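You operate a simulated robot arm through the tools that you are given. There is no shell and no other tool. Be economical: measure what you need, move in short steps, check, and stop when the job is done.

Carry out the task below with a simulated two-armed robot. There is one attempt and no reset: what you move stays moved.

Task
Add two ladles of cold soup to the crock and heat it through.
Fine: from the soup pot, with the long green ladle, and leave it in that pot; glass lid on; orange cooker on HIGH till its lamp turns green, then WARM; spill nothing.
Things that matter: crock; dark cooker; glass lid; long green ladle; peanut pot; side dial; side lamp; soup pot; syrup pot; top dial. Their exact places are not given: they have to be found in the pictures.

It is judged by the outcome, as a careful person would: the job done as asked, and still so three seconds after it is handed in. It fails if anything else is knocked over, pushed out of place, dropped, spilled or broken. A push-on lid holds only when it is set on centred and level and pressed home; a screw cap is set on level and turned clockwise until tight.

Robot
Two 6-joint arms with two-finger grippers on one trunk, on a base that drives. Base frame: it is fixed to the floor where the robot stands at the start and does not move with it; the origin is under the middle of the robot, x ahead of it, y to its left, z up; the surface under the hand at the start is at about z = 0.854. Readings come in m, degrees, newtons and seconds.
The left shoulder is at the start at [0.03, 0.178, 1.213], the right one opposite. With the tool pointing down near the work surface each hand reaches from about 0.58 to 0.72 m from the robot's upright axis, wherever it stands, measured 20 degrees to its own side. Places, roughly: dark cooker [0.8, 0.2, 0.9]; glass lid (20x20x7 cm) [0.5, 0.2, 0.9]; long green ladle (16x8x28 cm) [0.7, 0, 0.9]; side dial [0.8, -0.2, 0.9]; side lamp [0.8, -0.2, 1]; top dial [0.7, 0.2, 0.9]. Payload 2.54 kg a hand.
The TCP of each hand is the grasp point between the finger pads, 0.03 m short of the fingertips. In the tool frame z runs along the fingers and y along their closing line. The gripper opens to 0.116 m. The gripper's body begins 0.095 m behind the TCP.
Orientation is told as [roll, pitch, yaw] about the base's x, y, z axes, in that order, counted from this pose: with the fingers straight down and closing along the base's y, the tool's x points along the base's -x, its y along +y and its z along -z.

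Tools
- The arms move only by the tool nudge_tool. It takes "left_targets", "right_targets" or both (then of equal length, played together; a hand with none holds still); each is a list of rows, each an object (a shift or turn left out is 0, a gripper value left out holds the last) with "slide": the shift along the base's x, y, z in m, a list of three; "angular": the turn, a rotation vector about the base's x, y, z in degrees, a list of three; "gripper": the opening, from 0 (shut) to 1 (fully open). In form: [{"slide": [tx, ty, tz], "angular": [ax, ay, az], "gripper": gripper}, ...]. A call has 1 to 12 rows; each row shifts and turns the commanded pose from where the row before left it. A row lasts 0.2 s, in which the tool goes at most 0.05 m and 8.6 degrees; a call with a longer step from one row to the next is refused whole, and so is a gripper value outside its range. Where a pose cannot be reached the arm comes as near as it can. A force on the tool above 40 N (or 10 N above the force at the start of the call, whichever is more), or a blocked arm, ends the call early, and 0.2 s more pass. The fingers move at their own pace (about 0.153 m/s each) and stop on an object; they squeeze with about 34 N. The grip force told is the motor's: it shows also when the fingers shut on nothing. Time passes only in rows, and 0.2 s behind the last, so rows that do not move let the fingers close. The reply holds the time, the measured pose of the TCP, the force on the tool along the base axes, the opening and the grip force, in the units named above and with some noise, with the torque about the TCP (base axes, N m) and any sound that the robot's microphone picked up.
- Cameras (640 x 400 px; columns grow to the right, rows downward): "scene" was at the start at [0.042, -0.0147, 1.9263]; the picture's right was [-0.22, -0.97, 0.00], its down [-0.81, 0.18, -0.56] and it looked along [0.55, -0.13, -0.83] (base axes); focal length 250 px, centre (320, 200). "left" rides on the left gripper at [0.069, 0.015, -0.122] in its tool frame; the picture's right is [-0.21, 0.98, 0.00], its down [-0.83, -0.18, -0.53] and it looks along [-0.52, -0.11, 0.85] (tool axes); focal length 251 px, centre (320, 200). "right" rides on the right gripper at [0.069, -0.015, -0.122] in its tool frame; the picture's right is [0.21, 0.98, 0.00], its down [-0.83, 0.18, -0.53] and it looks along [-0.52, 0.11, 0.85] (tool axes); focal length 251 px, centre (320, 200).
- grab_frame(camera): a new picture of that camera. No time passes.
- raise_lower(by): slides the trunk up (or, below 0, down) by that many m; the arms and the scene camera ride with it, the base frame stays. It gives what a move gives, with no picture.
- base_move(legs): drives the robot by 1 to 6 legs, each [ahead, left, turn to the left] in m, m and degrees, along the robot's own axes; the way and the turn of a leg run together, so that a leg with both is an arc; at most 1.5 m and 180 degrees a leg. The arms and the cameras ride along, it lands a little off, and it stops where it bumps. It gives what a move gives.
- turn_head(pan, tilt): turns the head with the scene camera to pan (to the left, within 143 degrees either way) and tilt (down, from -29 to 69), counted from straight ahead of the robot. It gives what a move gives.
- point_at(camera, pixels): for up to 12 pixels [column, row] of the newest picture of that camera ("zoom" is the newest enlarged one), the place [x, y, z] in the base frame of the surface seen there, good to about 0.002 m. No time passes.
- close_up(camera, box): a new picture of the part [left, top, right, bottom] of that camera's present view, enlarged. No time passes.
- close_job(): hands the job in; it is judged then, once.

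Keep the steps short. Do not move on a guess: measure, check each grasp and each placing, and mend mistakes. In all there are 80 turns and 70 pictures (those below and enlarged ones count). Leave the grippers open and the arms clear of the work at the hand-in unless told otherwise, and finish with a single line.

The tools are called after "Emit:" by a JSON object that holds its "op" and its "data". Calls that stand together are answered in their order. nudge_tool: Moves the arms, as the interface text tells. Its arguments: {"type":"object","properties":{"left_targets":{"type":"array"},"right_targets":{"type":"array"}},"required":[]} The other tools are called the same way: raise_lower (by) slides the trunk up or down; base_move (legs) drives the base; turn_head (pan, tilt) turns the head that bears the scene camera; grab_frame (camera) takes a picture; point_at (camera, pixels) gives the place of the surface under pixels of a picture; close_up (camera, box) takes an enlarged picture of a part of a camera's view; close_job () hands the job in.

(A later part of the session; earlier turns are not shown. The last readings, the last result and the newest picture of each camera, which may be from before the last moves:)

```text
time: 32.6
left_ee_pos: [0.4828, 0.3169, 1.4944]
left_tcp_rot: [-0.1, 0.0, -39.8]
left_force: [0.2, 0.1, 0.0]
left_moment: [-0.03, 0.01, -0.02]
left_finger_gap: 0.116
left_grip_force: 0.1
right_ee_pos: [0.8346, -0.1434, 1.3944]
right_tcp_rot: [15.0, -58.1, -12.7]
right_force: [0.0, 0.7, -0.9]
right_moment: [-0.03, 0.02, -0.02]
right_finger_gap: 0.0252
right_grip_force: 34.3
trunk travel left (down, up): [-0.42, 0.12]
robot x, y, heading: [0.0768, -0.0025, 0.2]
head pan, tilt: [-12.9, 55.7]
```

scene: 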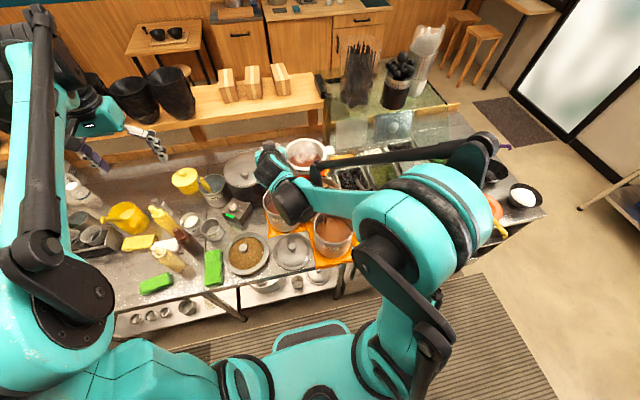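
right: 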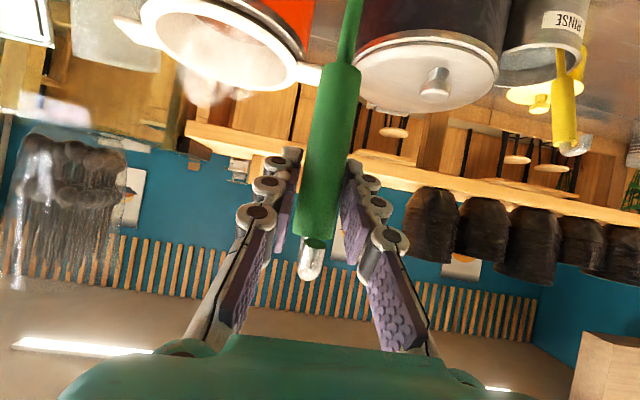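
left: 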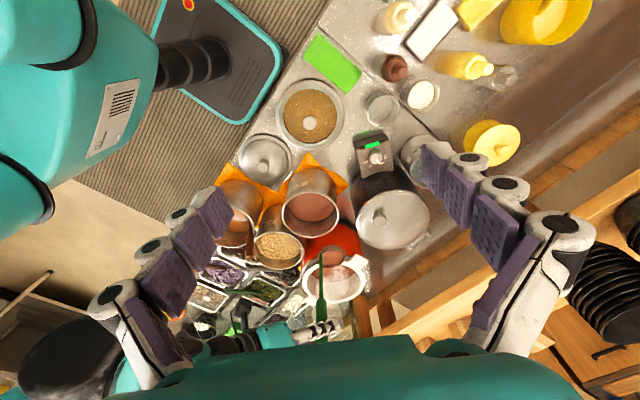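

Emit:
{"op": "nudge_tool", "data": {"right_targets": [{"slide": [0, 0.0285, 0.002], "angular": [-8, 0, 0]}, {"slide": [-0.02, 0.013, 0]}, {"slide": [-0.025, 0.016, 0]}, {"slide": [-0.025, 0.016, 0]}, {"slide": [-0.025, 0.016, 0]}, {"slide": [-0.025, 0.016, 0]}, {"slide": [-0.025, 0.016, 0]}, {"slide": [-0.025, 0.016, 0]}, {"slide": [-0.0215, 0.0135, 0]}, {}]}}

Emit:
{"op": "close_up", "data": {"camera": "left", "box": [250, 180, 400, 330]}}

```text
time: 34.8
left_ee_pos: [0.4845, 0.3144, 1.494]
left_tcp_rot: [0.0, 0.0, -39.8]
left_force: [0.4, -0.3, 0.2]
left_moment: [0.01, 0.01, -0.05]
left_finger_gap: 0.1159
left_grip_force: 0.0
right_ee_pos: [0.6464, 0.0071, 1.396]
right_tcp_rot: [0.0, -58.9, 0.1]
right_force: [0.4, -0.3, -0.1]
right_moment: [-0.01, 0.01, -0.04]
right_finger_gap: 0.0246
right_grip_force: 34.0
trunk travel left (down, up): [-0.42, 0.12]
robot x, y, heading: [0.0799, 0.0009, 0.1]
head pan, tilt: [-12.9, 55.7]
```

```text
2.67 times, centred on (325, 255) of left
```

zoom: 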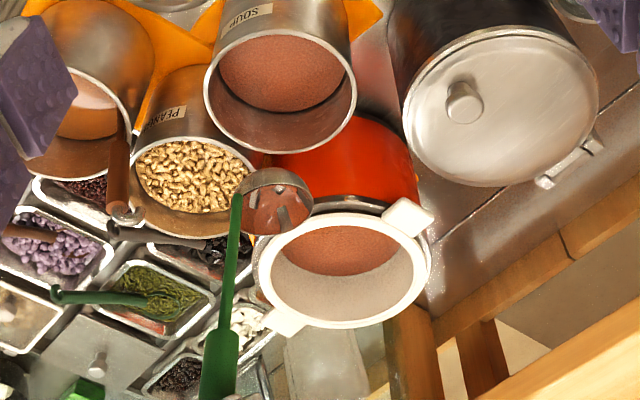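

The empty ladle hangs over the soup pot at (0.646,0.007). I'll lower the trunk 0.285 so the bowl dips in, with its lip about 4 cm under the surface.

Emit:
{"op": "raise_lower", "data": {"by": -0.285}}

Emit:
{"op": "grab_frame", "data": {"camera": "right"}}

```text
time: 37.7
left_ee_pos: [0.4832, 0.3158, 1.2092]
left_tcp_rot: [0.1, 0.0, -39.8]
left_force: [0.4, 0.8, 0.0]
left_moment: [-0.02, 0.03, 0.01]
left_finger_gap: 0.1159
left_grip_force: 0.1
right_ee_pos: [0.648, 0.0074, 1.1111]
right_tcp_rot: [0.1, -59.0, 0.2]
right_force: [-0.7, 0.4, -1.5]
right_moment: [0.03, 0.06, 0.01]
right_finger_gap: 0.0252
right_grip_force: 34.0
trunk travel left (down, up): [-0.135, 0.405]
robot x, y, heading: [0.08, 0.0024, 0.3]
head pan, tilt: [-12.9, 55.7]
```

```text
37 pictures are left
```

right: 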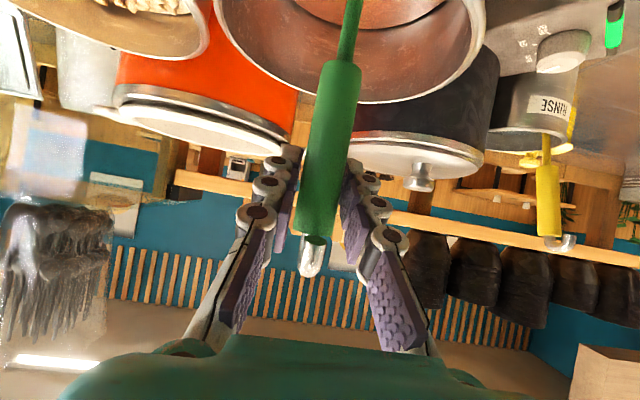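

The ladle is submerged with no contact. I'll raise it 0.14 so it clears the soup, check that it's full, then go on.

Emit:
{"op": "raise_lower", "data": {"by": 0.14}}

Emit:
{"op": "raise_lower", "data": {"by": 0.12}}

Emit:
{"op": "close_up", "data": {"camera": "left", "box": [250, 180, 400, 330]}}

```text
time: 39.4
left_ee_pos: [0.4837, 0.3145, 1.3487]
left_tcp_rot: [0.0, 0.0, -39.8]
left_force: [1.0, -0.1, -0.3]
left_moment: [0.03, -0.02, -0.04]
left_finger_gap: 0.1159
left_grip_force: 0.1
right_ee_pos: [0.6474, 0.0061, 1.2523]
right_tcp_rot: [0.0, -58.9, 0.2]
right_force: [0.0, -0.5, -1.7]
right_moment: [-0.01, 0.04, -0.01]
right_finger_gap: 0.0252
right_grip_force: 33.5
trunk travel left (down, up): [-0.275, 0.265]
robot x, y, heading: [0.0785, -0.0009, 0.5]
head pan, tilt: [-12.9, 55.7]
```

```text
time: 40.9
left_ee_pos: [0.4834, 0.3143, 1.4674]
left_tcp_rot: [0.0, -0.1, -39.8]
left_force: [-0.2, 0.3, 0.4]
left_moment: [-0.01, 0.0, 0.04]
left_finger_gap: 0.1159
left_grip_force: 0.0
right_ee_pos: [0.6473, 0.0077, 1.3705]
right_tcp_rot: [-0.1, -58.9, 0.2]
right_force: [0.1, -0.1, -2.6]
right_moment: [-0.02, -0.02, 0.0]
right_finger_gap: 0.0252
right_grip_force: 33.9
trunk travel left (down, up): [-0.395, 0.145]
robot x, y, heading: [0.0786, -0.0001, 0.1]
head pan, tilt: [-12.9, 55.7]
```

```text
2.67 times, centred on (325, 255) of left
```

zoom: 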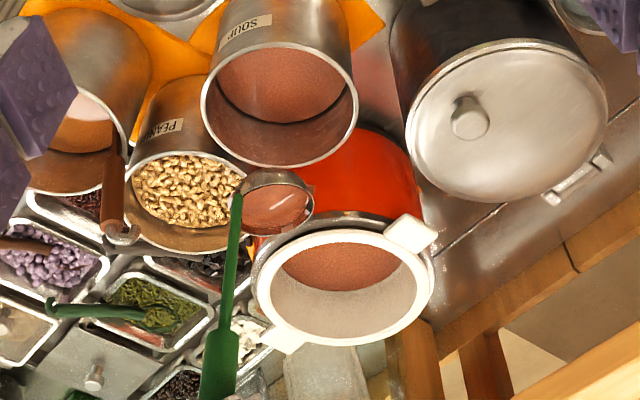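

The ladle is full again and level. I'll carry it to the crock, Δ(+0.199,-0.130), ramping gently.

Emit:
{"op": "nudge_tool", "data": {"right_targets": [{"slide": [0.008, -0.005, 0]}, {"slide": [0.016, -0.0105, 0]}, {"slide": [0.02, -0.013, 0]}, {"slide": [0.02, -0.013, 0]}, {"slide": [0.02, -0.013, 0]}, {"slide": [0.02, -0.013, 0]}, {"slide": [0.02, -0.013, 0]}, {"slide": [0.02, -0.013, 0]}, {"slide": [0.02, -0.013, 0]}, {"slide": [0.018, -0.012, 0]}, {"slide": [0.012, -0.008, 0]}, {"slide": [0.005, -0.0035, 0]}]}}

Emit:
{"op": "close_up", "data": {"camera": "left", "box": [250, 200, 400, 350]}}

```text
time: 43.5
left_ee_pos: [0.4837, 0.3152, 1.469]
left_tcp_rot: [0.0, -0.1, -39.8]
left_force: [1.1, -0.1, 0.0]
left_moment: [-0.01, 0.04, 0.02]
left_finger_gap: 0.1159
left_grip_force: 0.1
right_ee_pos: [0.8474, -0.1228, 1.3705]
right_tcp_rot: [0.0, -59.0, 0.1]
right_force: [0.6, 0.2, -1.7]
right_moment: [0.02, 0.03, 0.02]
right_finger_gap: 0.025
right_grip_force: 34.1
trunk travel left (down, up): [-0.395, 0.145]
robot x, y, heading: [0.0749, -0.0012, 0.5]
head pan, tilt: [-12.9, 55.7]
```

```text
2.67 times, centred on (325, 275) of left
```

zoom: 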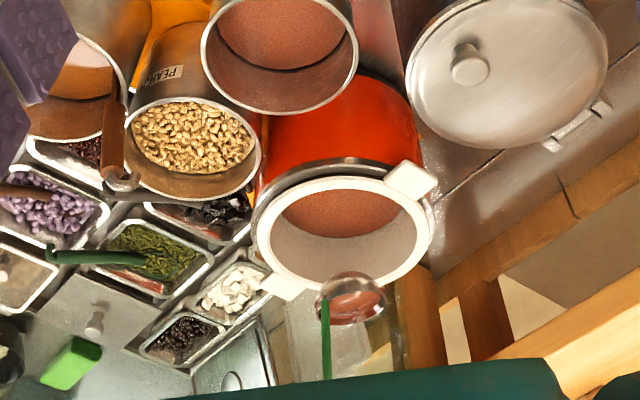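

The bowl is back at the earlier pour position (TCP 0.847,-0.123,1.3705). I'll repeat the slow roll, first to about 56°.

Emit:
{"op": "nudge_tool", "data": {"right_targets": [{"slide": [0, -0.0143, -0.0005], "angular": [4, 0, 0]}, {"slide": [0, -0.0142, -0.0015], "angular": [4, 0, 0]}, {"slide": [0, -0.028, -0.0059], "angular": [8, 0, 0]}, {"slide": [0, -0.0269, -0.0098], "angular": [8, 0, 0]}, {"slide": [0, -0.0127, -0.0067], "angular": [4, 0, 0]}, {"slide": [0, -0.0126, -0.0067], "angular": [4, 0, 0]}, {"slide": [0, -0.0116, -0.0084], "angular": [4, 0, 0]}, {"slide": [0, -0.0115, -0.0084], "angular": [4, 0, 0]}, {"slide": [0, -0.0103, -0.01], "angular": [4, 0, 0]}, {"slide": [0, -0.0103, -0.0099], "angular": [4, 0, 0]}, {"slide": [0, -0.0088, -0.0113], "angular": [4, 0, 0]}, {"slide": [0, -0.0088, -0.0112], "angular": [4, 0, 0]}]}}

Emit:
{"op": "nudge_tool", "data": {"right_targets": [{"slide": [0, -0.0143, -0.0248], "angular": [8, 0, 0]}, {"slide": [0, -0.0107, -0.0265], "angular": [8, 0, 0]}, {"slide": [0, -0.0069, -0.0278], "angular": [8, 0, 0]}, {"slide": [0, -0.003, -0.0284], "angular": [8, 0, 0]}, {"slide": [0, 0.001, -0.0286], "angular": [8, 0, 0]}, {"slide": [0, 0.003, -0.014], "angular": [5, 0, 0]}, {}, {}, {}, {}, {}, {}]}}

Emit:
{"op": "close_up", "data": {"camera": "left", "box": [250, 200, 400, 350]}}

```text
time: 46.1
left_ee_pos: [0.4843, 0.3143, 1.4681]
left_tcp_rot: [0.0, 0.1, -39.7]
left_force: [0.1, 0.1, -0.2]
left_moment: [0.02, 0.01, 0.05]
left_finger_gap: 0.1161
left_grip_force: 0.0
right_ee_pos: [0.8477, -0.2946, 1.2818]
right_tcp_rot: [70.9, -28.6, -54.0]
right_force: [-0.3, 0.0, -0.3]
right_moment: [-0.11, 0.01, 0.05]
right_finger_gap: 0.025
right_grip_force: 34.2
trunk travel left (down, up): [-0.395, 0.145]
robot x, y, heading: [0.0796, 0.0003, 0.3]
head pan, tilt: [-12.9, 55.7]
```

```text
time: 48.7
left_ee_pos: [0.4842, 0.3159, 1.4683]
left_tcp_rot: [0.1, 0.0, -39.7]
left_force: [-0.1, 0.9, -0.2]
left_moment: [0.01, 0.04, 0.01]
left_finger_gap: 0.1158
left_grip_force: 0.0
right_ee_pos: [0.8485, -0.3251, 1.1324]
right_tcp_rot: [95.8, 9.3, -58.3]
right_force: [0.8, -0.4, -1.3]
right_moment: [-0.12, -0.02, 0.04]
right_finger_gap: 0.0246
right_grip_force: 33.9
trunk travel left (down, up): [-0.395, 0.145]
robot x, y, heading: [0.0799, 0.0018, 0.2]
head pan, tilt: [-12.9, 55.7]
```

```text
2.67 times, centred on (325, 275) of left
```

zoom: 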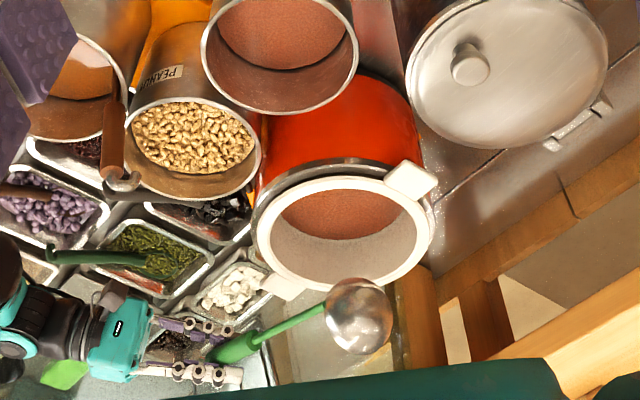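

The second ladle is in. I'll roll back upright over the crock.

Emit:
{"op": "nudge_tool", "data": {"right_targets": [{"slide": [0, -0.003, 0.018], "angular": [-5, 0, 0]}, {"slide": [0, -0.001, 0.0286], "angular": [-8, 0, 0]}, {"slide": [0, 0.003, 0.0284], "angular": [-8, 0, 0]}, {"slide": [0, 0.0069, 0.0278], "angular": [-8, 0, 0]}, {"slide": [0, 0.0107, 0.0265], "angular": [-8, 0, 0]}, {"slide": [0, 0.0143, 0.0248], "angular": [-8, 0, 0]}, {"slide": [0, 0.0176, 0.0225], "angular": [-8, 0, 0]}, {"slide": [0, 0.0206, 0.0199], "angular": [-8, 0, 0]}, {"slide": [0, 0.0231, 0.0168], "angular": [-8, 0, 0]}, {"slide": [0, 0.0253, 0.0134], "angular": [-8, 0, 0]}, {"slide": [0, 0.0269, 0.0098], "angular": [-8, 0, 0]}, {"slide": [0, 0.028, 0.0059], "angular": [-8, 0, 0]}]}}

Emit:
{"op": "nudge_tool", "data": {"right_targets": [{"slide": [0, 0.0285, 0.002], "angular": [-8, 0, 0]}, {}]}}

```text
time: 51.3
left_ee_pos: [0.4832, 0.3166, 1.4699]
left_tcp_rot: [-0.1, 0.0, -39.8]
left_force: [-0.5, 0.3, 0.6]
left_moment: [-0.03, -0.01, 0.01]
left_finger_gap: 0.116
left_grip_force: 0.1
right_ee_pos: [0.8501, -0.151, 1.3746]
right_tcp_rot: [14.9, -58.1, -12.7]
right_force: [-0.7, 0.4, -1.8]
right_moment: [-0.06, 0.01, -0.03]
right_finger_gap: 0.0252
right_grip_force: 33.8
trunk travel left (down, up): [-0.395, 0.145]
robot x, y, heading: [0.0772, -0.0005, 0.1]
head pan, tilt: [-12.9, 55.7]
```

```text
time: 51.9
left_ee_pos: [0.4835, 0.3138, 1.4687]
left_tcp_rot: [0.0, 0.1, -39.9]
left_force: [0.0, 0.2, 0.1]
left_moment: [0.03, 0.02, 0.02]
left_finger_gap: 0.1157
left_grip_force: 0.1
right_ee_pos: [0.8473, -0.1235, 1.3765]
right_tcp_rot: [0.0, -58.9, 0.1]
right_force: [-0.8, 0.7, -0.8]
right_moment: [0.03, 0.02, 0.04]
right_finger_gap: 0.0248
right_grip_force: 33.8
trunk travel left (down, up): [-0.395, 0.145]
robot x, y, heading: [0.078, 0.0006, 0.3]
head pan, tilt: [-12.9, 55.7]
```

The ladle is upright. I'll bring it to (0.725,0.007), then drive back 0.08 so the pot geometry matches the original grasp for setting it down.

Emit:
{"op": "nudge_tool", "data": {"right_targets": [{"slide": [-0.012, 0.013, 0.01]}, {"slide": [-0.022, 0.023, 0.01]}, {"slide": [-0.022, 0.024, 0]}, {"slide": [-0.022, 0.024, 0]}, {"slide": [-0.022, 0.023, 0]}, {"slide": [-0.022, 0.0235, 0]}, {}]}}

Emit:
{"op": "base_move", "data": {"legs": [[-0.08, 0, 0]]}}

Emit:
{"op": "close_up", "data": {"camera": "left", "box": [250, 160, 450, 330]}}

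```text
time: 53.5
left_ee_pos: [0.4828, 0.3137, 1.4708]
left_tcp_rot: [0.0, 0.0, -39.8]
left_force: [0.2, 0.0, -0.7]
left_moment: [-0.01, 0.0, -0.05]
left_finger_gap: 0.1159
left_grip_force: 0.0
right_ee_pos: [0.7281, 0.0066, 1.3936]
right_tcp_rot: [0.0, -58.8, 0.1]
right_force: [0.1, -0.5, -0.2]
right_moment: [0.03, 0.04, 0.0]
right_finger_gap: 0.0249
right_grip_force: 34.3
trunk travel left (down, up): [-0.395, 0.145]
robot x, y, heading: [0.0805, 0.0019, 0.1]
head pan, tilt: [-12.9, 55.7]
```

```text
time: 54.5
left_ee_pos: [0.4062, 0.314, 1.4689]
left_tcp_rot: [0.0, 0.0, -39.8]
left_force: [-1.1, -0.8, 0.8]
left_moment: [-0.03, -0.03, -0.04]
left_finger_gap: 0.1159
left_grip_force: 0.0
right_ee_pos: [0.6511, 0.0057, 1.3947]
right_tcp_rot: [0.0, -58.9, 0.0]
right_force: [0.4, 0.2, -0.4]
right_moment: [0.0, -0.01, 0.04]
right_finger_gap: 0.025
right_grip_force: 33.7
trunk travel left (down, up): [-0.395, 0.145]
robot x, y, heading: [0.0028, 0.0014, 0.1]
head pan, tilt: [-12.9, 55.7]
```

```text
2.35 times, centred on (350, 245) of left
```

zoom: 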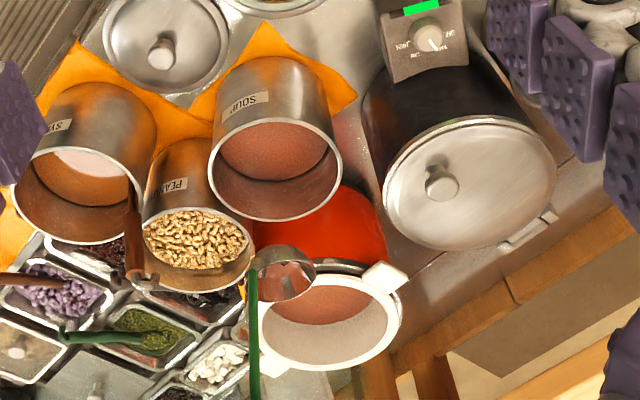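

Above the pot at (0.651,0.006). I'll lower the ladle 0.29 into the soup, to TCP ≈1.105.

Emit:
{"op": "raise_lower", "data": {"by": -0.29}}

```text
time: 57.5
left_ee_pos: [0.4042, 0.3143, 1.1797]
left_tcp_rot: [0.1, -0.2, -39.9]
left_force: [-0.3, -0.2, -0.3]
left_moment: [-0.01, 0.0, 0.02]
left_finger_gap: 0.1159
left_grip_force: 0.0
right_ee_pos: [0.6486, 0.005, 1.1062]
right_tcp_rot: [-0.1, -59.1, 0.1]
right_force: [-0.1, -0.2, 18.8]
right_moment: [-0.02, -0.62, -0.04]
right_finger_gap: 0.0252
right_grip_force: 33.9
trunk travel left (down, up): [-0.105, 0.435]
robot x, y, heading: [-0.0005, 0.0006, 0.1]
head pan, tilt: [-12.9, 55.7]
```

The ladle is resting on the pot bottom (18.8 N). I'll ease it up a little, then lean it back 13° to rest on the rim as it was at the start: TCP toward (0.595,0.007,1.09).

Emit:
{"op": "nudge_tool", "data": {"right_targets": [{"slide": [0, 0, 0.008]}, {"slide": [-0.017, 0, -0.003], "angular": [0, -4.3, 0]}, {"slide": [-0.017, 0, -0.004], "angular": [0, -4.3, 0]}, {"slide": [-0.018, 0.001, -0.005], "angular": [0, -4.4, 0]}, {}]}}

Emit:
{"op": "grab_frame", "data": {"camera": "right"}}

```text
time: 58.6
left_ee_pos: [0.4063, 0.3153, 1.1797]
left_tcp_rot: [0.0, 0.0, -39.8]
left_force: [0.2, 1.0, 0.1]
left_moment: [0.0, 0.01, 0.01]
left_finger_gap: 0.1159
left_grip_force: 0.0
right_ee_pos: [0.5975, 0.0065, 1.0986]
right_tcp_rot: [-0.1, -71.9, 0.2]
right_force: [0.5, -0.5, -1.9]
right_moment: [0.0, 0.07, 0.0]
right_finger_gap: 0.0252
right_grip_force: 34.0
trunk travel left (down, up): [-0.105, 0.435]
robot x, y, heading: [0.0018, -0.0004, 0.0]
head pan, tilt: [-12.9, 55.7]
```

```text
32 pictures are left
```

right: 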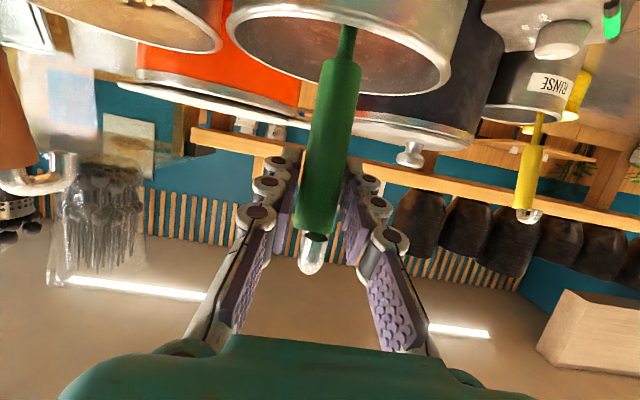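

I'll lower the last centimetre to the original resting spot.

Emit:
{"op": "nudge_tool", "data": {"right_targets": [{"slide": [-0.003, 0.001, -0.005]}, {"slide": [-0.001, 0, -0.005]}, {}]}}

```text
time: 59.5
left_ee_pos: [0.4077, 0.3142, 1.1792]
left_tcp_rot: [-0.1, 0.0, -39.9]
left_force: [-0.8, 0.2, 1.0]
left_moment: [0.0, 0.01, 0.02]
left_finger_gap: 0.1161
left_grip_force: 0.1
right_ee_pos: [0.5941, 0.0078, 1.0906]
right_tcp_rot: [-0.1, -72.0, 0.2]
right_force: [1.0, 1.1, 1.6]
right_moment: [0.04, -0.27, 0.03]
right_finger_gap: 0.025
right_grip_force: 34.5
trunk travel left (down, up): [-0.105, 0.435]
robot x, y, heading: [-0.001, -0.0015, 0.1]
head pan, tilt: [-12.9, 55.7]
```

It's in light contact. I'm opening the gripper gently and checking that the ladle stays.

Emit:
{"op": "nudge_tool", "data": {"right_targets": [{"gripper": 0.35}, {"gripper": 0.7}, {"gripper": 1}, {}, {}]}}

Emit:
{"op": "grab_frame", "data": {"camera": "right"}}

```text
time: 60.6
left_ee_pos: [0.4063, 0.3147, 1.1803]
left_tcp_rot: [-0.1, -0.1, -39.9]
left_force: [-0.9, -1.0, -0.8]
left_moment: [-0.03, 0.0, 0.01]
left_finger_gap: 0.116
left_grip_force: 0.0
right_ee_pos: [0.5943, 0.0084, 1.0908]
right_tcp_rot: [-0.2, -72.0, 0.2]
right_force: [0.2, 0.6, 0.6]
right_moment: [-0.01, 0.04, 0.01]
right_finger_gap: 0.1158
right_grip_force: 0.1
trunk travel left (down, up): [-0.105, 0.435]
robot x, y, heading: [0.0029, -0.0035, 0.2]
head pan, tilt: [-12.9, 55.7]
```

```text
31 pictures are left
```

right: 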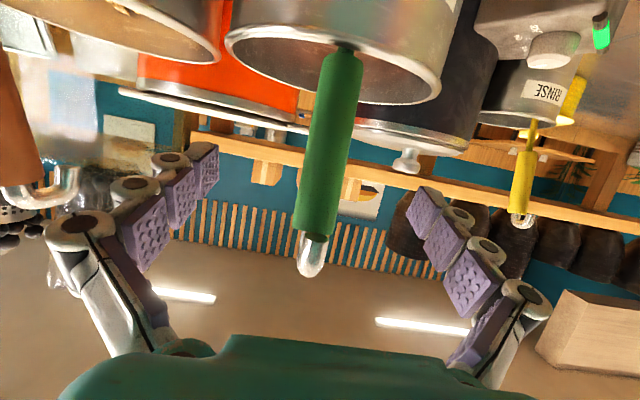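

The ladle stands in the soup pot, leaning as before. I'll raise the trunk 0.25 straight up to clear it, then inspect the lid knob and the control panel.

Emit:
{"op": "raise_lower", "data": {"by": 0.25}}

Emit:
{"op": "close_up", "data": {"camera": "left", "box": [160, 30, 480, 260]}}

```text
time: 63.2
left_ee_pos: [0.4073, 0.3151, 1.4296]
left_tcp_rot: [0.0, 0.0, -39.8]
left_force: [0.9, 0.4, 0.8]
left_moment: [-0.03, 0.0, -0.02]
left_finger_gap: 0.1159
left_grip_force: 0.0
right_ee_pos: [0.5934, 0.0071, 1.3411]
right_tcp_rot: [-0.2, -72.0, 0.3]
right_force: [0.0, -1.1, 0.1]
right_moment: [0.02, 0.02, -0.03]
right_finger_gap: 0.1163
right_grip_force: 0.0
trunk travel left (down, up): [-0.355, 0.185]
robot x, y, heading: [0.001, 0.0007, 0.3]
head pan, tilt: [-12.9, 55.7]
```

```text
1.74 times, centred on (320, 145) of left
```

zoom: 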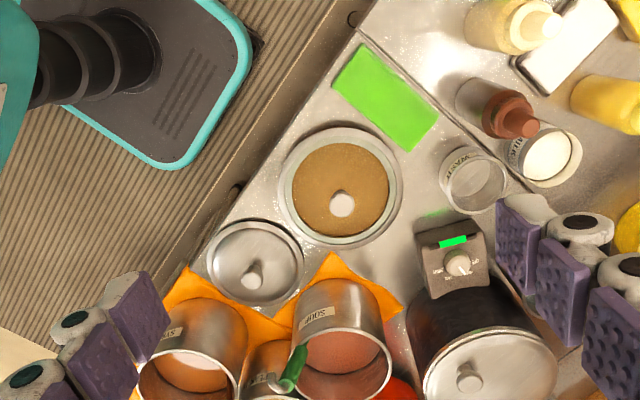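

Emit:
{"op": "point_at", "data": {"camera": "zoom", "pixels": [[283, 185], [400, 188], [340, 130], [340, 243], [342, 206], [342, 195], [333, 212], [351, 212], [360, 170], [320, 225], [165, 160], [240, 60]]}}

Emit:
{"op": "close_up", "data": {"camera": "left", "box": [290, 90, 375, 165]}}

```text
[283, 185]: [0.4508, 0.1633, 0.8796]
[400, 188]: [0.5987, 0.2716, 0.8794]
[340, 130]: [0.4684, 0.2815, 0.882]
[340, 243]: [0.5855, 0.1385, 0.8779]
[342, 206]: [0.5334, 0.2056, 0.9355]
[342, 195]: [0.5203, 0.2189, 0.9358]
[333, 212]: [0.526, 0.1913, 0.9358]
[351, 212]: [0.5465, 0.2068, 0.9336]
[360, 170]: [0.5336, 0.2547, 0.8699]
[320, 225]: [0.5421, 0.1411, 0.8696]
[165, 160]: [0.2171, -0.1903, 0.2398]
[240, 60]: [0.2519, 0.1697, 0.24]
```

```text
5.33 times, centred on (332, 128) of left
```

zoom: 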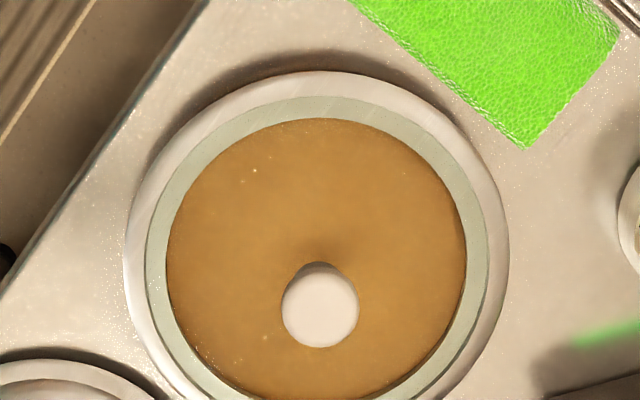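

The knob centre is (0.531,0.206), top z 0.936, diameter 0.032. The lid is level with its rim at z 0.88. I'll move the left hand away to the left and bring the right hand above the knob with the pitch brought to -40.

Emit:
{"op": "nudge_tool", "data": {"left_targets": [{"slide": [0, 0.045, 0]}, {"slide": [0, 0.045, 0]}, {"slide": [0, 0.045, 0]}, {"slide": [0, 0.045, 0]}, {"slide": [0, 0.03, 0]}, {}, {}, {}, {}, {}], "right_targets": [{"angular": [0, 8, 0]}, {"angular": [0, 8, 0]}, {"slide": [0, 0.02, 0], "angular": [0, 8, 0]}, {"slide": [0, 0.03, 0], "angular": [0, 8, 0]}, {"slide": [-0.01, 0.04, -0.02]}, {"slide": [-0.01, 0.04, -0.02]}, {"slide": [-0.01, 0.04, -0.02]}, {"slide": [-0.015, 0.029, -0.03]}, {"slide": [-0.015, 0, -0.035]}, {}]}}

```text
time: 65.4
left_ee_pos: [0.4053, 0.5269, 1.4279]
left_tcp_rot: [0.1, 0.0, -39.9]
left_force: [-0.6, -0.1, -0.2]
left_moment: [-0.02, 0.01, 0.01]
left_finger_gap: 0.1157
left_grip_force: 0.0
right_ee_pos: [0.5337, 0.2069, 1.2151]
right_tcp_rot: [0.0, -39.9, 0.1]
right_force: [0.1, -0.3, 0.0]
right_moment: [0.02, 0.0, 0.0]
right_finger_gap: 0.1159
right_grip_force: 0.1
trunk travel left (down, up): [-0.355, 0.185]
robot x, y, heading: [0.0017, -0.003, 0.2]
head pan, tilt: [-12.9, 55.7]
```

Directly above the knob. I'll lower the trunk 0.2 to TCP ≈1.015 and look from the hand camera.

Emit:
{"op": "raise_lower", "data": {"by": -0.2}}

Emit:
{"op": "grab_frame", "data": {"camera": "right"}}

```text
time: 67.6
left_ee_pos: [0.4046, 0.5268, 1.2289]
left_tcp_rot: [0.0, 0.0, -39.9]
left_force: [0.2, -0.5, -0.7]
left_moment: [0.01, 0.01, 0.0]
left_finger_gap: 0.1162
left_grip_force: 0.0
right_ee_pos: [0.5331, 0.2067, 1.0157]
right_tcp_rot: [0.0, -39.9, 0.1]
right_force: [-0.4, 0.1, 0.3]
right_moment: [0.0, 0.0, 0.03]
right_finger_gap: 0.116
right_grip_force: 0.1
trunk travel left (down, up): [-0.155, 0.385]
robot x, y, heading: [0.0035, -0.0002, 0.2]
head pan, tilt: [-12.9, 55.7]
```

```text
28 pictures are left
```

right: 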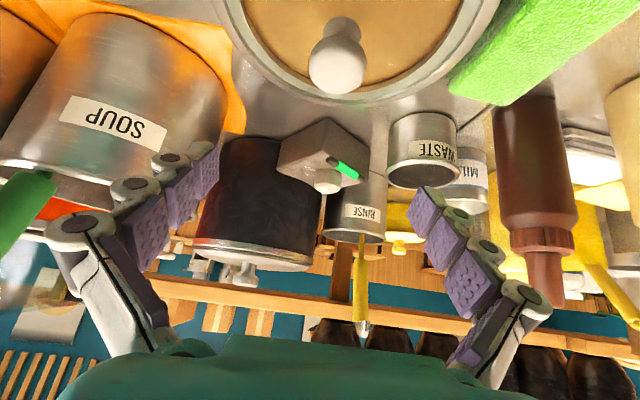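

The knob is visible at (337,55), a ball on a thin neck. I'll measure it.

Emit:
{"op": "point_at", "data": {"camera": "right", "pixels": [[337, 72], [337, 50], [310, 72], [365, 72], [340, 28], [337, 90]]}}

```text
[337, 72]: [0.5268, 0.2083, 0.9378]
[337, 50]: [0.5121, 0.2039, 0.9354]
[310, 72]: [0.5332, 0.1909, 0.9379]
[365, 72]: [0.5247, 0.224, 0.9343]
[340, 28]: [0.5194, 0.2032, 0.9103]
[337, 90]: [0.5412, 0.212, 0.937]
```

The knob head centre is (0.528,0.2075), z 0.92–0.937. I'll descend to TCP (0.530,0.2075,0.916) and close.

Emit:
{"op": "nudge_tool", "data": {"right_targets": [{"slide": [-0.002, 0.001, -0.03]}, {"slide": [-0.002, 0, -0.03]}, {"slide": [0, 0, -0.025]}, {"slide": [0, 0, -0.015]}, {}]}}

Emit:
{"op": "grab_frame", "data": {"camera": "right"}}

```text
time: 68.8
left_ee_pos: [0.4059, 0.5264, 1.2274]
left_tcp_rot: [0.0, 0.0, -40.0]
left_force: [0.9, 0.4, 0.0]
left_moment: [0.01, 0.01, 0.01]
left_finger_gap: 0.1159
left_grip_force: 0.0
right_ee_pos: [0.53, 0.2056, 0.9147]
right_tcp_rot: [0.0, -39.9, 0.1]
right_force: [0.5, -0.5, 0.7]
right_moment: [-0.02, -0.03, -0.02]
right_finger_gap: 0.1157
right_grip_force: 0.1
trunk travel left (down, up): [-0.155, 0.385]
robot x, y, heading: [0.0021, -0.0012, 0.2]
head pan, tilt: [-12.9, 55.7]
```

```text
27 pictures are left
```

right: 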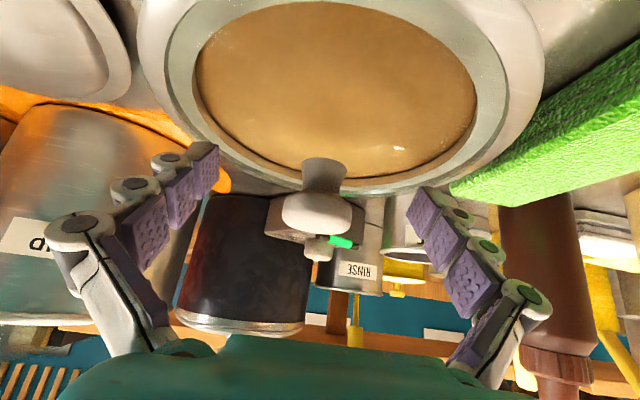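

The knob sits between the fingers. Closing.

Emit:
{"op": "nudge_tool", "data": {"right_targets": [{"slide": [0, 0.001, 0], "gripper": 0}, {}, {}, {}]}}

```text
time: 69.3
left_ee_pos: [0.3974, 0.5246, 1.2324]
left_tcp_rot: [0.5, -0.2, -39.9]
left_force: [0.0, 0.4, 0.7]
left_moment: [0.0, -0.02, -0.02]
left_finger_gap: 0.116
left_grip_force: 0.0
right_ee_pos: [0.5293, 0.2063, 0.9289]
right_tcp_rot: [-0.2, -41.8, 0.7]
right_force: [-2.2, 1.9, 110.7]
right_moment: [0.85, -1.24, 0.32]
right_finger_gap: 0.0449
right_grip_force: 31.7
trunk travel left (down, up): [-0.155, 0.385]
robot x, y, heading: [0.0025, 0.0043, -0.1]
head pan, tilt: [-12.9, 55.7]
stopped in row 2 (right hand): the force on the tool passed its limit at 62 N (the readings are from after the stop); the commanded pose is now the measured one
```

The force jumped to 110 N upward with the gap at 0.045: the fingertips seem to have hit the glass while closing. I'll open right away and rise a little.

Emit:
{"op": "nudge_tool", "data": {"right_targets": [{"gripper": 1}, {}, {"slide": [0, 0, 0.02]}, {}]}}

Emit:
{"op": "grab_frame", "data": {"camera": "right"}}

```text
time: 70.3
left_ee_pos: [0.4053, 0.5265, 1.2268]
left_tcp_rot: [0.1, 0.0, -40.0]
left_force: [0.0, 0.5, 0.0]
left_moment: [-0.04, 0.01, 0.0]
left_finger_gap: 0.1159
left_grip_force: 0.0
right_ee_pos: [0.5289, 0.2081, 0.9373]
right_tcp_rot: [-0.1, -40.4, 0.5]
right_force: [0.2, 0.0, -0.3]
right_moment: [0.01, -0.02, 0.0]
right_finger_gap: 0.1158
right_grip_force: 0.1
trunk travel left (down, up): [-0.155, 0.385]
robot x, y, heading: [0.0011, -0.0032, -0.0]
head pan, tilt: [-12.9, 55.7]
```

```text
26 pictures are left
```

right: 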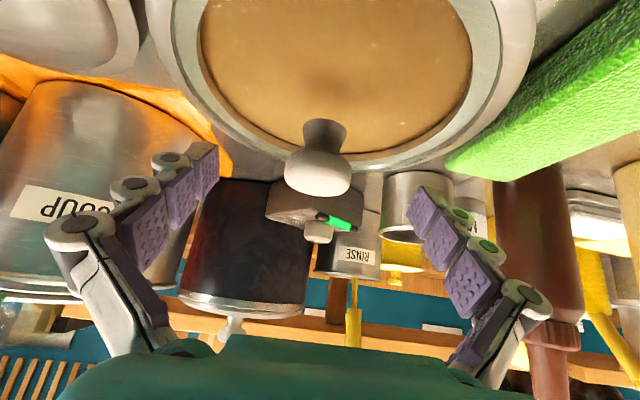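

The lid looks unmoved and intact. I'll measure the knob neck and the glass around it to see what the fingertips met.

Emit:
{"op": "point_at", "data": {"camera": "right", "pixels": [[325, 124], [325, 135], [325, 112], [290, 115], [365, 115], [325, 60], [300, 145], [400, 130], [318, 185], [287, 172], [350, 172], [318, 155]]}}

Emit:
{"op": "close_up", "data": {"camera": "right", "box": [240, 80, 400, 210]}}

```text
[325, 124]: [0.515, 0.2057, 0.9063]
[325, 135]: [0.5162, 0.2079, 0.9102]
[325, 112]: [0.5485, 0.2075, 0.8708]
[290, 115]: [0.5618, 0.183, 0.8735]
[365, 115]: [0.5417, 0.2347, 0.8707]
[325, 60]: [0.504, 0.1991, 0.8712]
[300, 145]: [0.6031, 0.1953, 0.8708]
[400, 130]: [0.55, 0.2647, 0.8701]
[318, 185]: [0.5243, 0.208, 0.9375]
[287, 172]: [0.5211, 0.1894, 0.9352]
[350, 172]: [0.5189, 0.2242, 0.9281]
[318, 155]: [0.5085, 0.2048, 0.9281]
```

```text
3.08 times, centred on (320, 145) of right
```

zoom: 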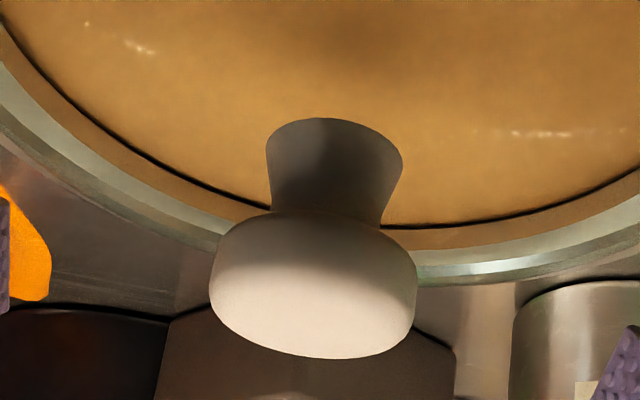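

Near the knob the neck ends at z≈0.905, while the brown shows through at 0.871. So the glass is a dome reaching about 0.90 at the neck, and the tips hit it. I'll grip higher, with TCP (0.520,0.2075,0.938), so the knob head lies on the outer pads and the tips stay at about 0.908.

Emit:
{"op": "nudge_tool", "data": {"right_targets": [{"slide": [-0.009, -0.0005, 0.003], "angular": [0, 0, -0.4]}, {"gripper": 0.5}, {}, {"gripper": 0.38}, {}]}}

Emit:
{"op": "grab_frame", "data": {"camera": "right"}}

```text
time: 71.5
left_ee_pos: [0.4039, 0.5262, 1.2277]
left_tcp_rot: [-0.1, -0.1, -39.9]
left_force: [1.1, -0.2, -0.1]
left_moment: [-0.02, 0.0, 0.02]
left_finger_gap: 0.116
left_grip_force: 0.0
right_ee_pos: [0.5207, 0.2079, 0.9402]
right_tcp_rot: [-0.1, -40.4, 0.0]
right_force: [-0.3, 0.3, 0.4]
right_moment: [-0.03, -0.02, -0.01]
right_finger_gap: 0.0442
right_grip_force: 0.0
trunk travel left (down, up): [-0.155, 0.385]
robot x, y, heading: [0.0051, -0.0011, -0.1]
head pan, tilt: [-12.9, 55.7]
```

```text
24 pictures are left
```

right: 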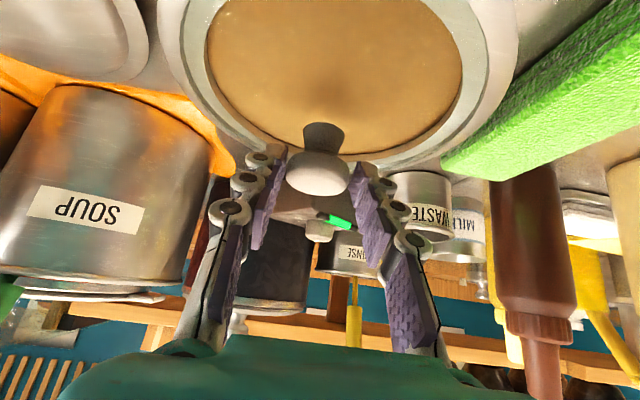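

No contact force, and the knob is centred between the outer pads at gap 0.044. Closing the rest of the way.

Emit:
{"op": "nudge_tool", "data": {"right_targets": [{"gripper": 0.3}, {"gripper": 0}, {}, {}]}}

```text
time: 72.5
left_ee_pos: [0.4045, 0.5256, 1.2285]
left_tcp_rot: [0.0, 0.0, -39.9]
left_force: [0.4, 0.7, 0.9]
left_moment: [0.03, -0.01, 0.03]
left_finger_gap: 0.1159
left_grip_force: 0.1
right_ee_pos: [0.5209, 0.2078, 0.9419]
right_tcp_rot: [-0.1, -40.4, 0.0]
right_force: [0.2, -0.4, 0.9]
right_moment: [0.03, 0.0, -0.05]
right_finger_gap: 0.0365
right_grip_force: 33.9
trunk travel left (down, up): [-0.155, 0.385]
robot x, y, heading: [0.0034, 0.0012, 0.1]
head pan, tilt: [-12.9, 55.7]
```

The knob is held (gap 0.0365, 34 N). I'll lift 6 cm with the trunk and check.

Emit:
{"op": "raise_lower", "data": {"by": 0.06}}

Emit:
{"op": "grab_frame", "data": {"camera": "right"}}

```text
time: 73.5
left_ee_pos: [0.4051, 0.5264, 1.2883]
left_tcp_rot: [0.1, 0.0, -40.0]
left_force: [-0.6, 0.6, -1.1]
left_moment: [0.02, 0.03, 0.0]
left_finger_gap: 0.1158
left_grip_force: 0.0
right_ee_pos: [0.5219, 0.208, 1.0016]
right_tcp_rot: [0.0, -40.4, 0.0]
right_force: [0.0, 0.5, -3.5]
right_moment: [-0.02, -0.02, 0.03]
right_finger_gap: 0.0365
right_grip_force: 34.4
trunk travel left (down, up): [-0.215, 0.325]
robot x, y, heading: [0.0016, 0.0007, 0.3]
head pan, tilt: [-12.9, 55.7]
```

```text
23 pictures are left
```

right: 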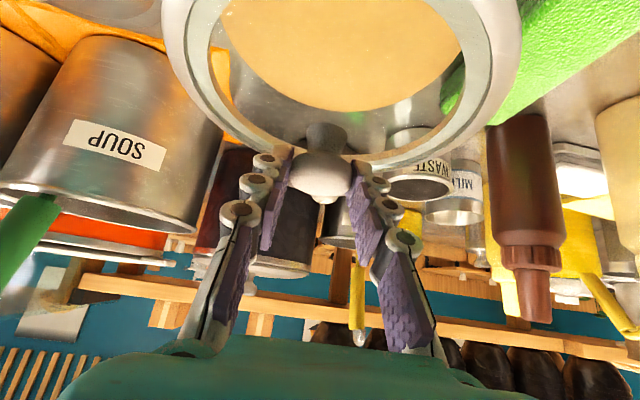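

The lid is up (a cork mat was under it). I'll check that it's level from points on the rim while raising further. First the measurement, then the trunk up 0.29 to clear everything.

Emit:
{"op": "point_at", "data": {"camera": "right", "pixels": [[190, 60], [500, 60], [240, 130], [440, 130], [172, 15], [512, 15], [318, 172]]}}

Emit:
{"op": "raise_lower", "data": {"by": 0.29}}

```text
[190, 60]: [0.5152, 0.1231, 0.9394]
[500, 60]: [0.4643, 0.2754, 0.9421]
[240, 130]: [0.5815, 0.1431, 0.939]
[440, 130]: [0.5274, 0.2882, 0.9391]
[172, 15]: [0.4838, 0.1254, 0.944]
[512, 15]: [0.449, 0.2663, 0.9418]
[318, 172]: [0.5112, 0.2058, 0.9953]
```

```text
time: 76.4
left_ee_pos: [0.4058, 0.5258, 1.5766]
left_tcp_rot: [0.0, 0.0, -39.9]
left_force: [-0.1, -0.1, 0.1]
left_moment: [0.04, 0.02, -0.01]
left_finger_gap: 0.1159
left_grip_force: 0.0
right_ee_pos: [0.521, 0.208, 1.2918]
right_tcp_rot: [0.0, -40.4, 0.1]
right_force: [-0.2, 0.5, -3.6]
right_moment: [0.0, 0.03, -0.02]
right_finger_gap: 0.0365
right_grip_force: 33.9
trunk travel left (down, up): [-0.505, 0.035]
robot x, y, heading: [0.0005, 0.0035, 0.3]
head pan, tilt: [-12.9, 55.7]
```

The lid is nearly level (far side about 1° low), hanging under the TCP with its bottom about 0.088 below and its centre 7 mm ahead. I'll correct that 1° and carry it to (0.72,0.0), high over the pots.

Emit:
{"op": "nudge_tool", "data": {"right_targets": [{"slide": [0.01, -0.01, 0], "angular": [0, -1, 0]}, {"slide": [0.02, -0.02, 0]}, {"slide": [0.02, -0.022, 0]}, {"slide": [0.02, -0.022, 0]}, {"slide": [0.022, -0.022, 0]}, {"slide": [0.022, -0.022, 0]}, {"slide": [0.022, -0.022, 0]}, {"slide": [0.022, -0.022, 0]}, {"slide": [0.022, -0.022, 0]}, {"slide": [0.012, -0.014, 0]}, {"slide": [0.007, -0.01, 0]}, {}]}}

Emit:
{"op": "base_move", "data": {"legs": [[0.1, 0, 0]]}}

```text
time: 79.0
left_ee_pos: [0.4051, 0.5261, 1.5789]
left_tcp_rot: [0.0, 0.0, -39.9]
left_force: [-1.4, 0.0, -0.1]
left_moment: [0.01, 0.0, -0.02]
left_finger_gap: 0.116
left_grip_force: 0.0
right_ee_pos: [0.72, -0.0008, 1.2911]
right_tcp_rot: [0.0, -41.4, 0.0]
right_force: [0.1, 0.2, -4.2]
right_moment: [0.0, 0.07, -0.01]
right_finger_gap: 0.0366
right_grip_force: 34.4
trunk travel left (down, up): [-0.505, 0.035]
robot x, y, heading: [0.0024, -0.002, -0.0]
head pan, tilt: [-12.9, 55.7]
```

```text
time: 80.1
left_ee_pos: [0.5037, 0.527, 1.5786]
left_tcp_rot: [0.0, 0.0, -39.9]
left_force: [0.7, 0.0, 0.3]
left_moment: [0.0, 0.03, 0.02]
left_finger_gap: 0.1156
left_grip_force: 0.1
right_ee_pos: [0.8184, 0.0002, 1.2905]
right_tcp_rot: [-0.2, -41.4, 0.0]
right_force: [-0.3, -1.5, -2.2]
right_moment: [0.01, 0.03, 0.0]
right_finger_gap: 0.0364
right_grip_force: 34.0
trunk travel left (down, up): [-0.505, 0.035]
robot x, y, heading: [0.0992, -0.0028, -0.0]
head pan, tilt: [-12.9, 55.7]
```

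Now I'll bring the lid over the crock at TCP (0.8765,-0.138,1.24), still about 8 cm above it, and check from the cameras.

Emit:
{"op": "nudge_tool", "data": {"right_targets": [{"slide": [0.006, -0.014, 0]}, {"slide": [0.01, -0.024, 0]}, {"slide": [0.01, -0.025, 0]}, {"slide": [0.01, -0.025, -0.01]}, {"slide": [0.01, -0.025, -0.015]}, {"slide": [0.0075, -0.015, -0.015]}, {"slide": [0.0045, -0.01, -0.01]}, {}], "left_targets": [{"slide": [0, -0.03, 0]}, {"slide": [0, -0.04, 0]}, {"slide": [0, -0.04, 0]}, {"slide": [0, -0.04, 0]}, {"slide": [-0.02, -0.02, 0]}, {"slide": [-0.02, 0, 0]}, {}, {}]}}

Emit:
{"op": "grab_frame", "data": {"camera": "left"}}

Emit:
{"op": "grab_frame", "data": {"camera": "right"}}

```text
time: 81.9
left_ee_pos: [0.4648, 0.3582, 1.5765]
left_tcp_rot: [0.0, -0.1, -39.9]
left_force: [0.0, 0.0, 0.4]
left_moment: [0.02, 0.02, -0.01]
left_finger_gap: 0.1159
left_grip_force: 0.1
right_ee_pos: [0.8772, -0.1372, 1.2397]
right_tcp_rot: [0.0, -41.4, 0.1]
right_force: [0.1, 0.2, -3.5]
right_moment: [0.0, 0.01, 0.0]
right_finger_gap: 0.0366
right_grip_force: 33.9
trunk travel left (down, up): [-0.505, 0.035]
robot x, y, heading: [0.1042, 0.0027, -0.1]
head pan, tilt: [-12.9, 55.7]
```

```text
22 pictures are left
```

left: 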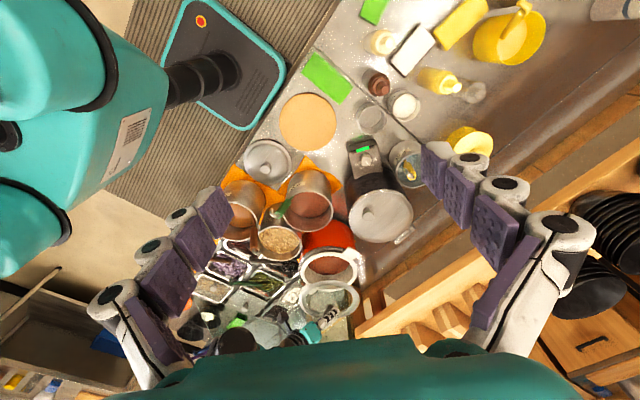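

```text
21 pictures are left
```

right: 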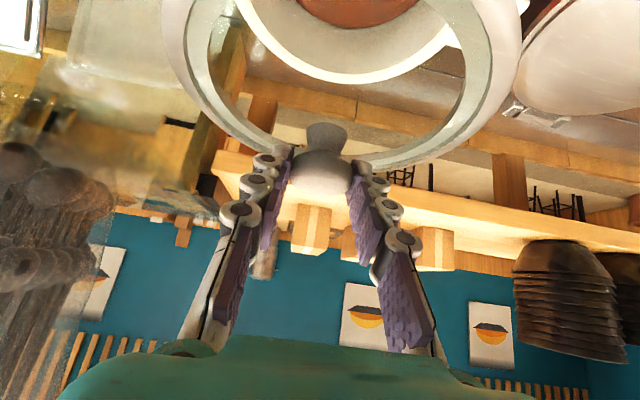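

I'll enlarge the left view of the lid and crock and measure both circles.

Emit:
{"op": "close_up", "data": {"camera": "left", "box": [270, 220, 390, 340]}}

Emit:
{"op": "point_at", "data": {"camera": "right", "pixels": [[190, 60], [500, 60], [235, 130], [440, 130], [172, 15], [510, 15], [330, 78], [280, 50], [400, 70], [430, 50], [265, 20], [445, 30]]}}

```text
3.33 times, centred on (330, 280) of left
```

zoom: 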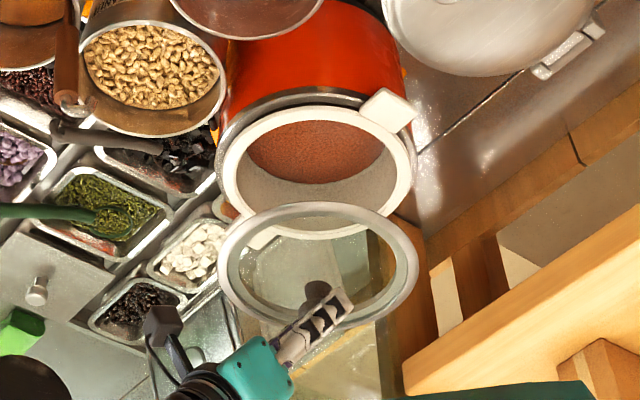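

```text
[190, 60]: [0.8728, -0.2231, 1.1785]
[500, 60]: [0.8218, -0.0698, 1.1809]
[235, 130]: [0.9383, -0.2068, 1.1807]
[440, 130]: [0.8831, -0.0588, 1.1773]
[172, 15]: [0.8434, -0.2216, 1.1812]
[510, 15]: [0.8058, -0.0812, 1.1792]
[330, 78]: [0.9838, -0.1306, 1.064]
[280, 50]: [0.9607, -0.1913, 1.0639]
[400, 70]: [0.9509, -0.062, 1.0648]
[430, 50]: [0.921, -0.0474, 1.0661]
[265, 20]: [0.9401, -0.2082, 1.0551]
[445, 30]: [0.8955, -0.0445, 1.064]
```

Emit:
{"op": "point_at", "data": {"camera": "zoom", "pixels": [[228, 180], [404, 165], [315, 113], [240, 145], [260, 215], [395, 200], [224, 262], [412, 265], [318, 208], [318, 323], [250, 215], [390, 225]]}}

```text
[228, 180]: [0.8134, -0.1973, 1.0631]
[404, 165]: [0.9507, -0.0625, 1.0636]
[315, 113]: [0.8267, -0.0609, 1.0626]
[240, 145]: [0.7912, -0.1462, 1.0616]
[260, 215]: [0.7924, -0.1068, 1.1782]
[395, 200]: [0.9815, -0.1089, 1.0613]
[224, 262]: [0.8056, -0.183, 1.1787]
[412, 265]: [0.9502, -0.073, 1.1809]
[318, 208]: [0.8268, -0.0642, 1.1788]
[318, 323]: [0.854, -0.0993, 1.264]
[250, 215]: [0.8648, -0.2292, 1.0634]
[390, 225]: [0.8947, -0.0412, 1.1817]
```

Both fits agree well: crock centre (0.888,-0.136), lid centre ≈(0.884,-0.135), lid level at 1.18. I'll shift +4 mm in x and descend 7 cm, then stop before contact.

Emit:
{"op": "nudge_tool", "data": {"right_targets": [{"slide": [0.004, -0.001, -0.01]}, {"slide": [0, 0, -0.02]}, {"slide": [0, 0, -0.02]}, {"slide": [0, 0, -0.015]}, {"slide": [0, 0, -0.006]}, {}]}}

Emit:
{"op": "close_up", "data": {"camera": "left", "box": [270, 220, 390, 340]}}

```text
time: 83.3
left_ee_pos: [0.467, 0.3585, 1.5763]
left_tcp_rot: [0.0, 0.0, -39.9]
left_force: [0.1, -1.0, 0.0]
left_moment: [-0.02, 0.03, -0.02]
left_finger_gap: 0.1159
left_grip_force: 0.0
right_ee_pos: [0.8798, -0.1382, 1.1681]
right_tcp_rot: [0.0, -41.4, 0.0]
right_force: [0.2, 0.1, -3.5]
right_moment: [0.0, 0.0, -0.03]
right_finger_gap: 0.0364
right_grip_force: 33.9
trunk travel left (down, up): [-0.505, 0.035]
robot x, y, heading: [0.1021, 0.0038, 0.1]
head pan, tilt: [-12.9, 55.7]
```

```text
3.33 times, centred on (330, 280) of left
```

zoom: 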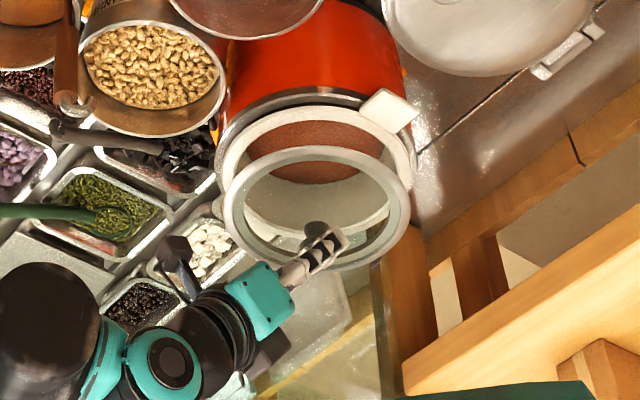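

Clear so far. I'll lower in 4 mm steps, watching for contact force.

Emit:
{"op": "nudge_tool", "data": {"right_targets": [{"slide": [0, 0, -0.005]}, {"slide": [0, 0, -0.005]}, {"slide": [0, 0, -0.004]}, {}]}}

Emit:
{"op": "close_up", "data": {"camera": "left", "box": [290, 220, 370, 300]}}

```text
time: 84.3
left_ee_pos: [0.4646, 0.3584, 1.5763]
left_tcp_rot: [0.0, 0.0, -39.9]
left_force: [-0.4, -0.5, -0.1]
left_moment: [0.03, 0.0, 0.01]
left_finger_gap: 0.116
left_grip_force: 0.0
right_ee_pos: [0.8818, -0.1373, 1.1543]
right_tcp_rot: [-0.1, -41.5, 0.0]
right_force: [1.2, 0.5, -3.2]
right_moment: [0.01, 0.03, -0.02]
right_finger_gap: 0.0363
right_grip_force: 33.8
trunk travel left (down, up): [-0.505, 0.035]
robot x, y, heading: [0.1031, 0.0021, 0.1]
head pan, tilt: [-12.9, 55.7]
```

```text
5.00 times, centred on (330, 260) of left
```

zoom: 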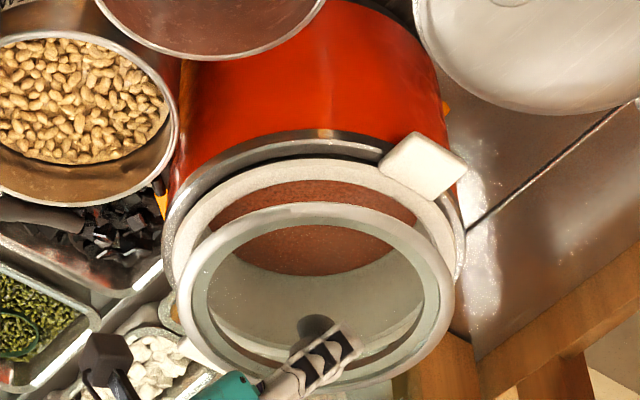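

The lid lay on a cork mat with its top at 0.871, so its bottom is only about 0.07 below the TCP. Contact is expected near TCP z≈1.135. I'll recheck the centring, then go lower.

Emit:
{"op": "point_at", "data": {"camera": "zoom", "pixels": [[186, 300], [444, 285], [318, 210], [240, 230], [405, 230], [195, 340], [435, 330], [176, 250], [455, 240], [300, 165], [210, 195], [430, 200]]}}

Emit:
{"op": "nudge_tool", "data": {"right_targets": [{"slide": [0, 0, -0.005]}, {"slide": [0, 0, -0.005]}, {"slide": [0, 0, -0.004]}, {}]}}

```text
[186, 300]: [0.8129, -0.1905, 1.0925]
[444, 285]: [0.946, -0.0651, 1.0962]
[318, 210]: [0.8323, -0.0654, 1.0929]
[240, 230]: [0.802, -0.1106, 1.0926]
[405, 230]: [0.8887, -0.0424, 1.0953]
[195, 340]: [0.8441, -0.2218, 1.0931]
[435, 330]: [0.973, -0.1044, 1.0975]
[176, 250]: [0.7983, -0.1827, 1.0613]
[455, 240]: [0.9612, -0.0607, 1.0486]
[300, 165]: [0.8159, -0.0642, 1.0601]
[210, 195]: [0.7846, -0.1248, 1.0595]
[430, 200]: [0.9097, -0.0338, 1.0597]
```

```text
time: 85.3
left_ee_pos: [0.4664, 0.3579, 1.5767]
left_tcp_rot: [0.1, 0.0, -39.9]
left_force: [1.2, -0.5, 0.3]
left_moment: [-0.01, 0.01, -0.01]
left_finger_gap: 0.1161
left_grip_force: 0.0
right_ee_pos: [0.8827, -0.1384, 1.1395]
right_tcp_rot: [-0.2, -41.3, -0.1]
right_force: [0.3, 0.8, -2.7]
right_moment: [0.01, 0.05, -0.05]
right_finger_gap: 0.0364
right_grip_force: 33.8
trunk travel left (down, up): [-0.505, 0.035]
robot x, y, heading: [0.1013, -0.0014, 0.2]
head pan, tilt: [-12.9, 55.7]
```

The lid is centred within about 1 mm of the crock. It reads about 1° high on the far side, so I'll correct +0.7° and keep lowering 2–3 mm at a time until it touches.

Emit:
{"op": "nudge_tool", "data": {"right_targets": [{"slide": [0, 0.001, -0.002], "angular": [0, 0.7, 0]}, {"slide": [0, 0, -0.003]}, {"slide": [0, 0, -0.002]}, {"slide": [0, 0, -0.002]}, {}]}}

```text
time: 86.5
left_ee_pos: [0.4649, 0.3577, 1.5765]
left_tcp_rot: [-0.1, 0.0, -39.9]
left_force: [0.5, 0.3, -0.1]
left_moment: [0.0, 0.0, 0.02]
left_finger_gap: 0.1157
left_grip_force: 0.1
right_ee_pos: [0.8822, -0.1371, 1.1309]
right_tcp_rot: [-0.1, -40.8, 0.0]
right_force: [-0.3, 0.0, -3.5]
right_moment: [0.0, 0.02, -0.01]
right_finger_gap: 0.0363
right_grip_force: 33.8
trunk travel left (down, up): [-0.505, 0.035]
robot x, y, heading: [0.1035, -0.0008, 0.1]
head pan, tilt: [-12.9, 55.7]
```

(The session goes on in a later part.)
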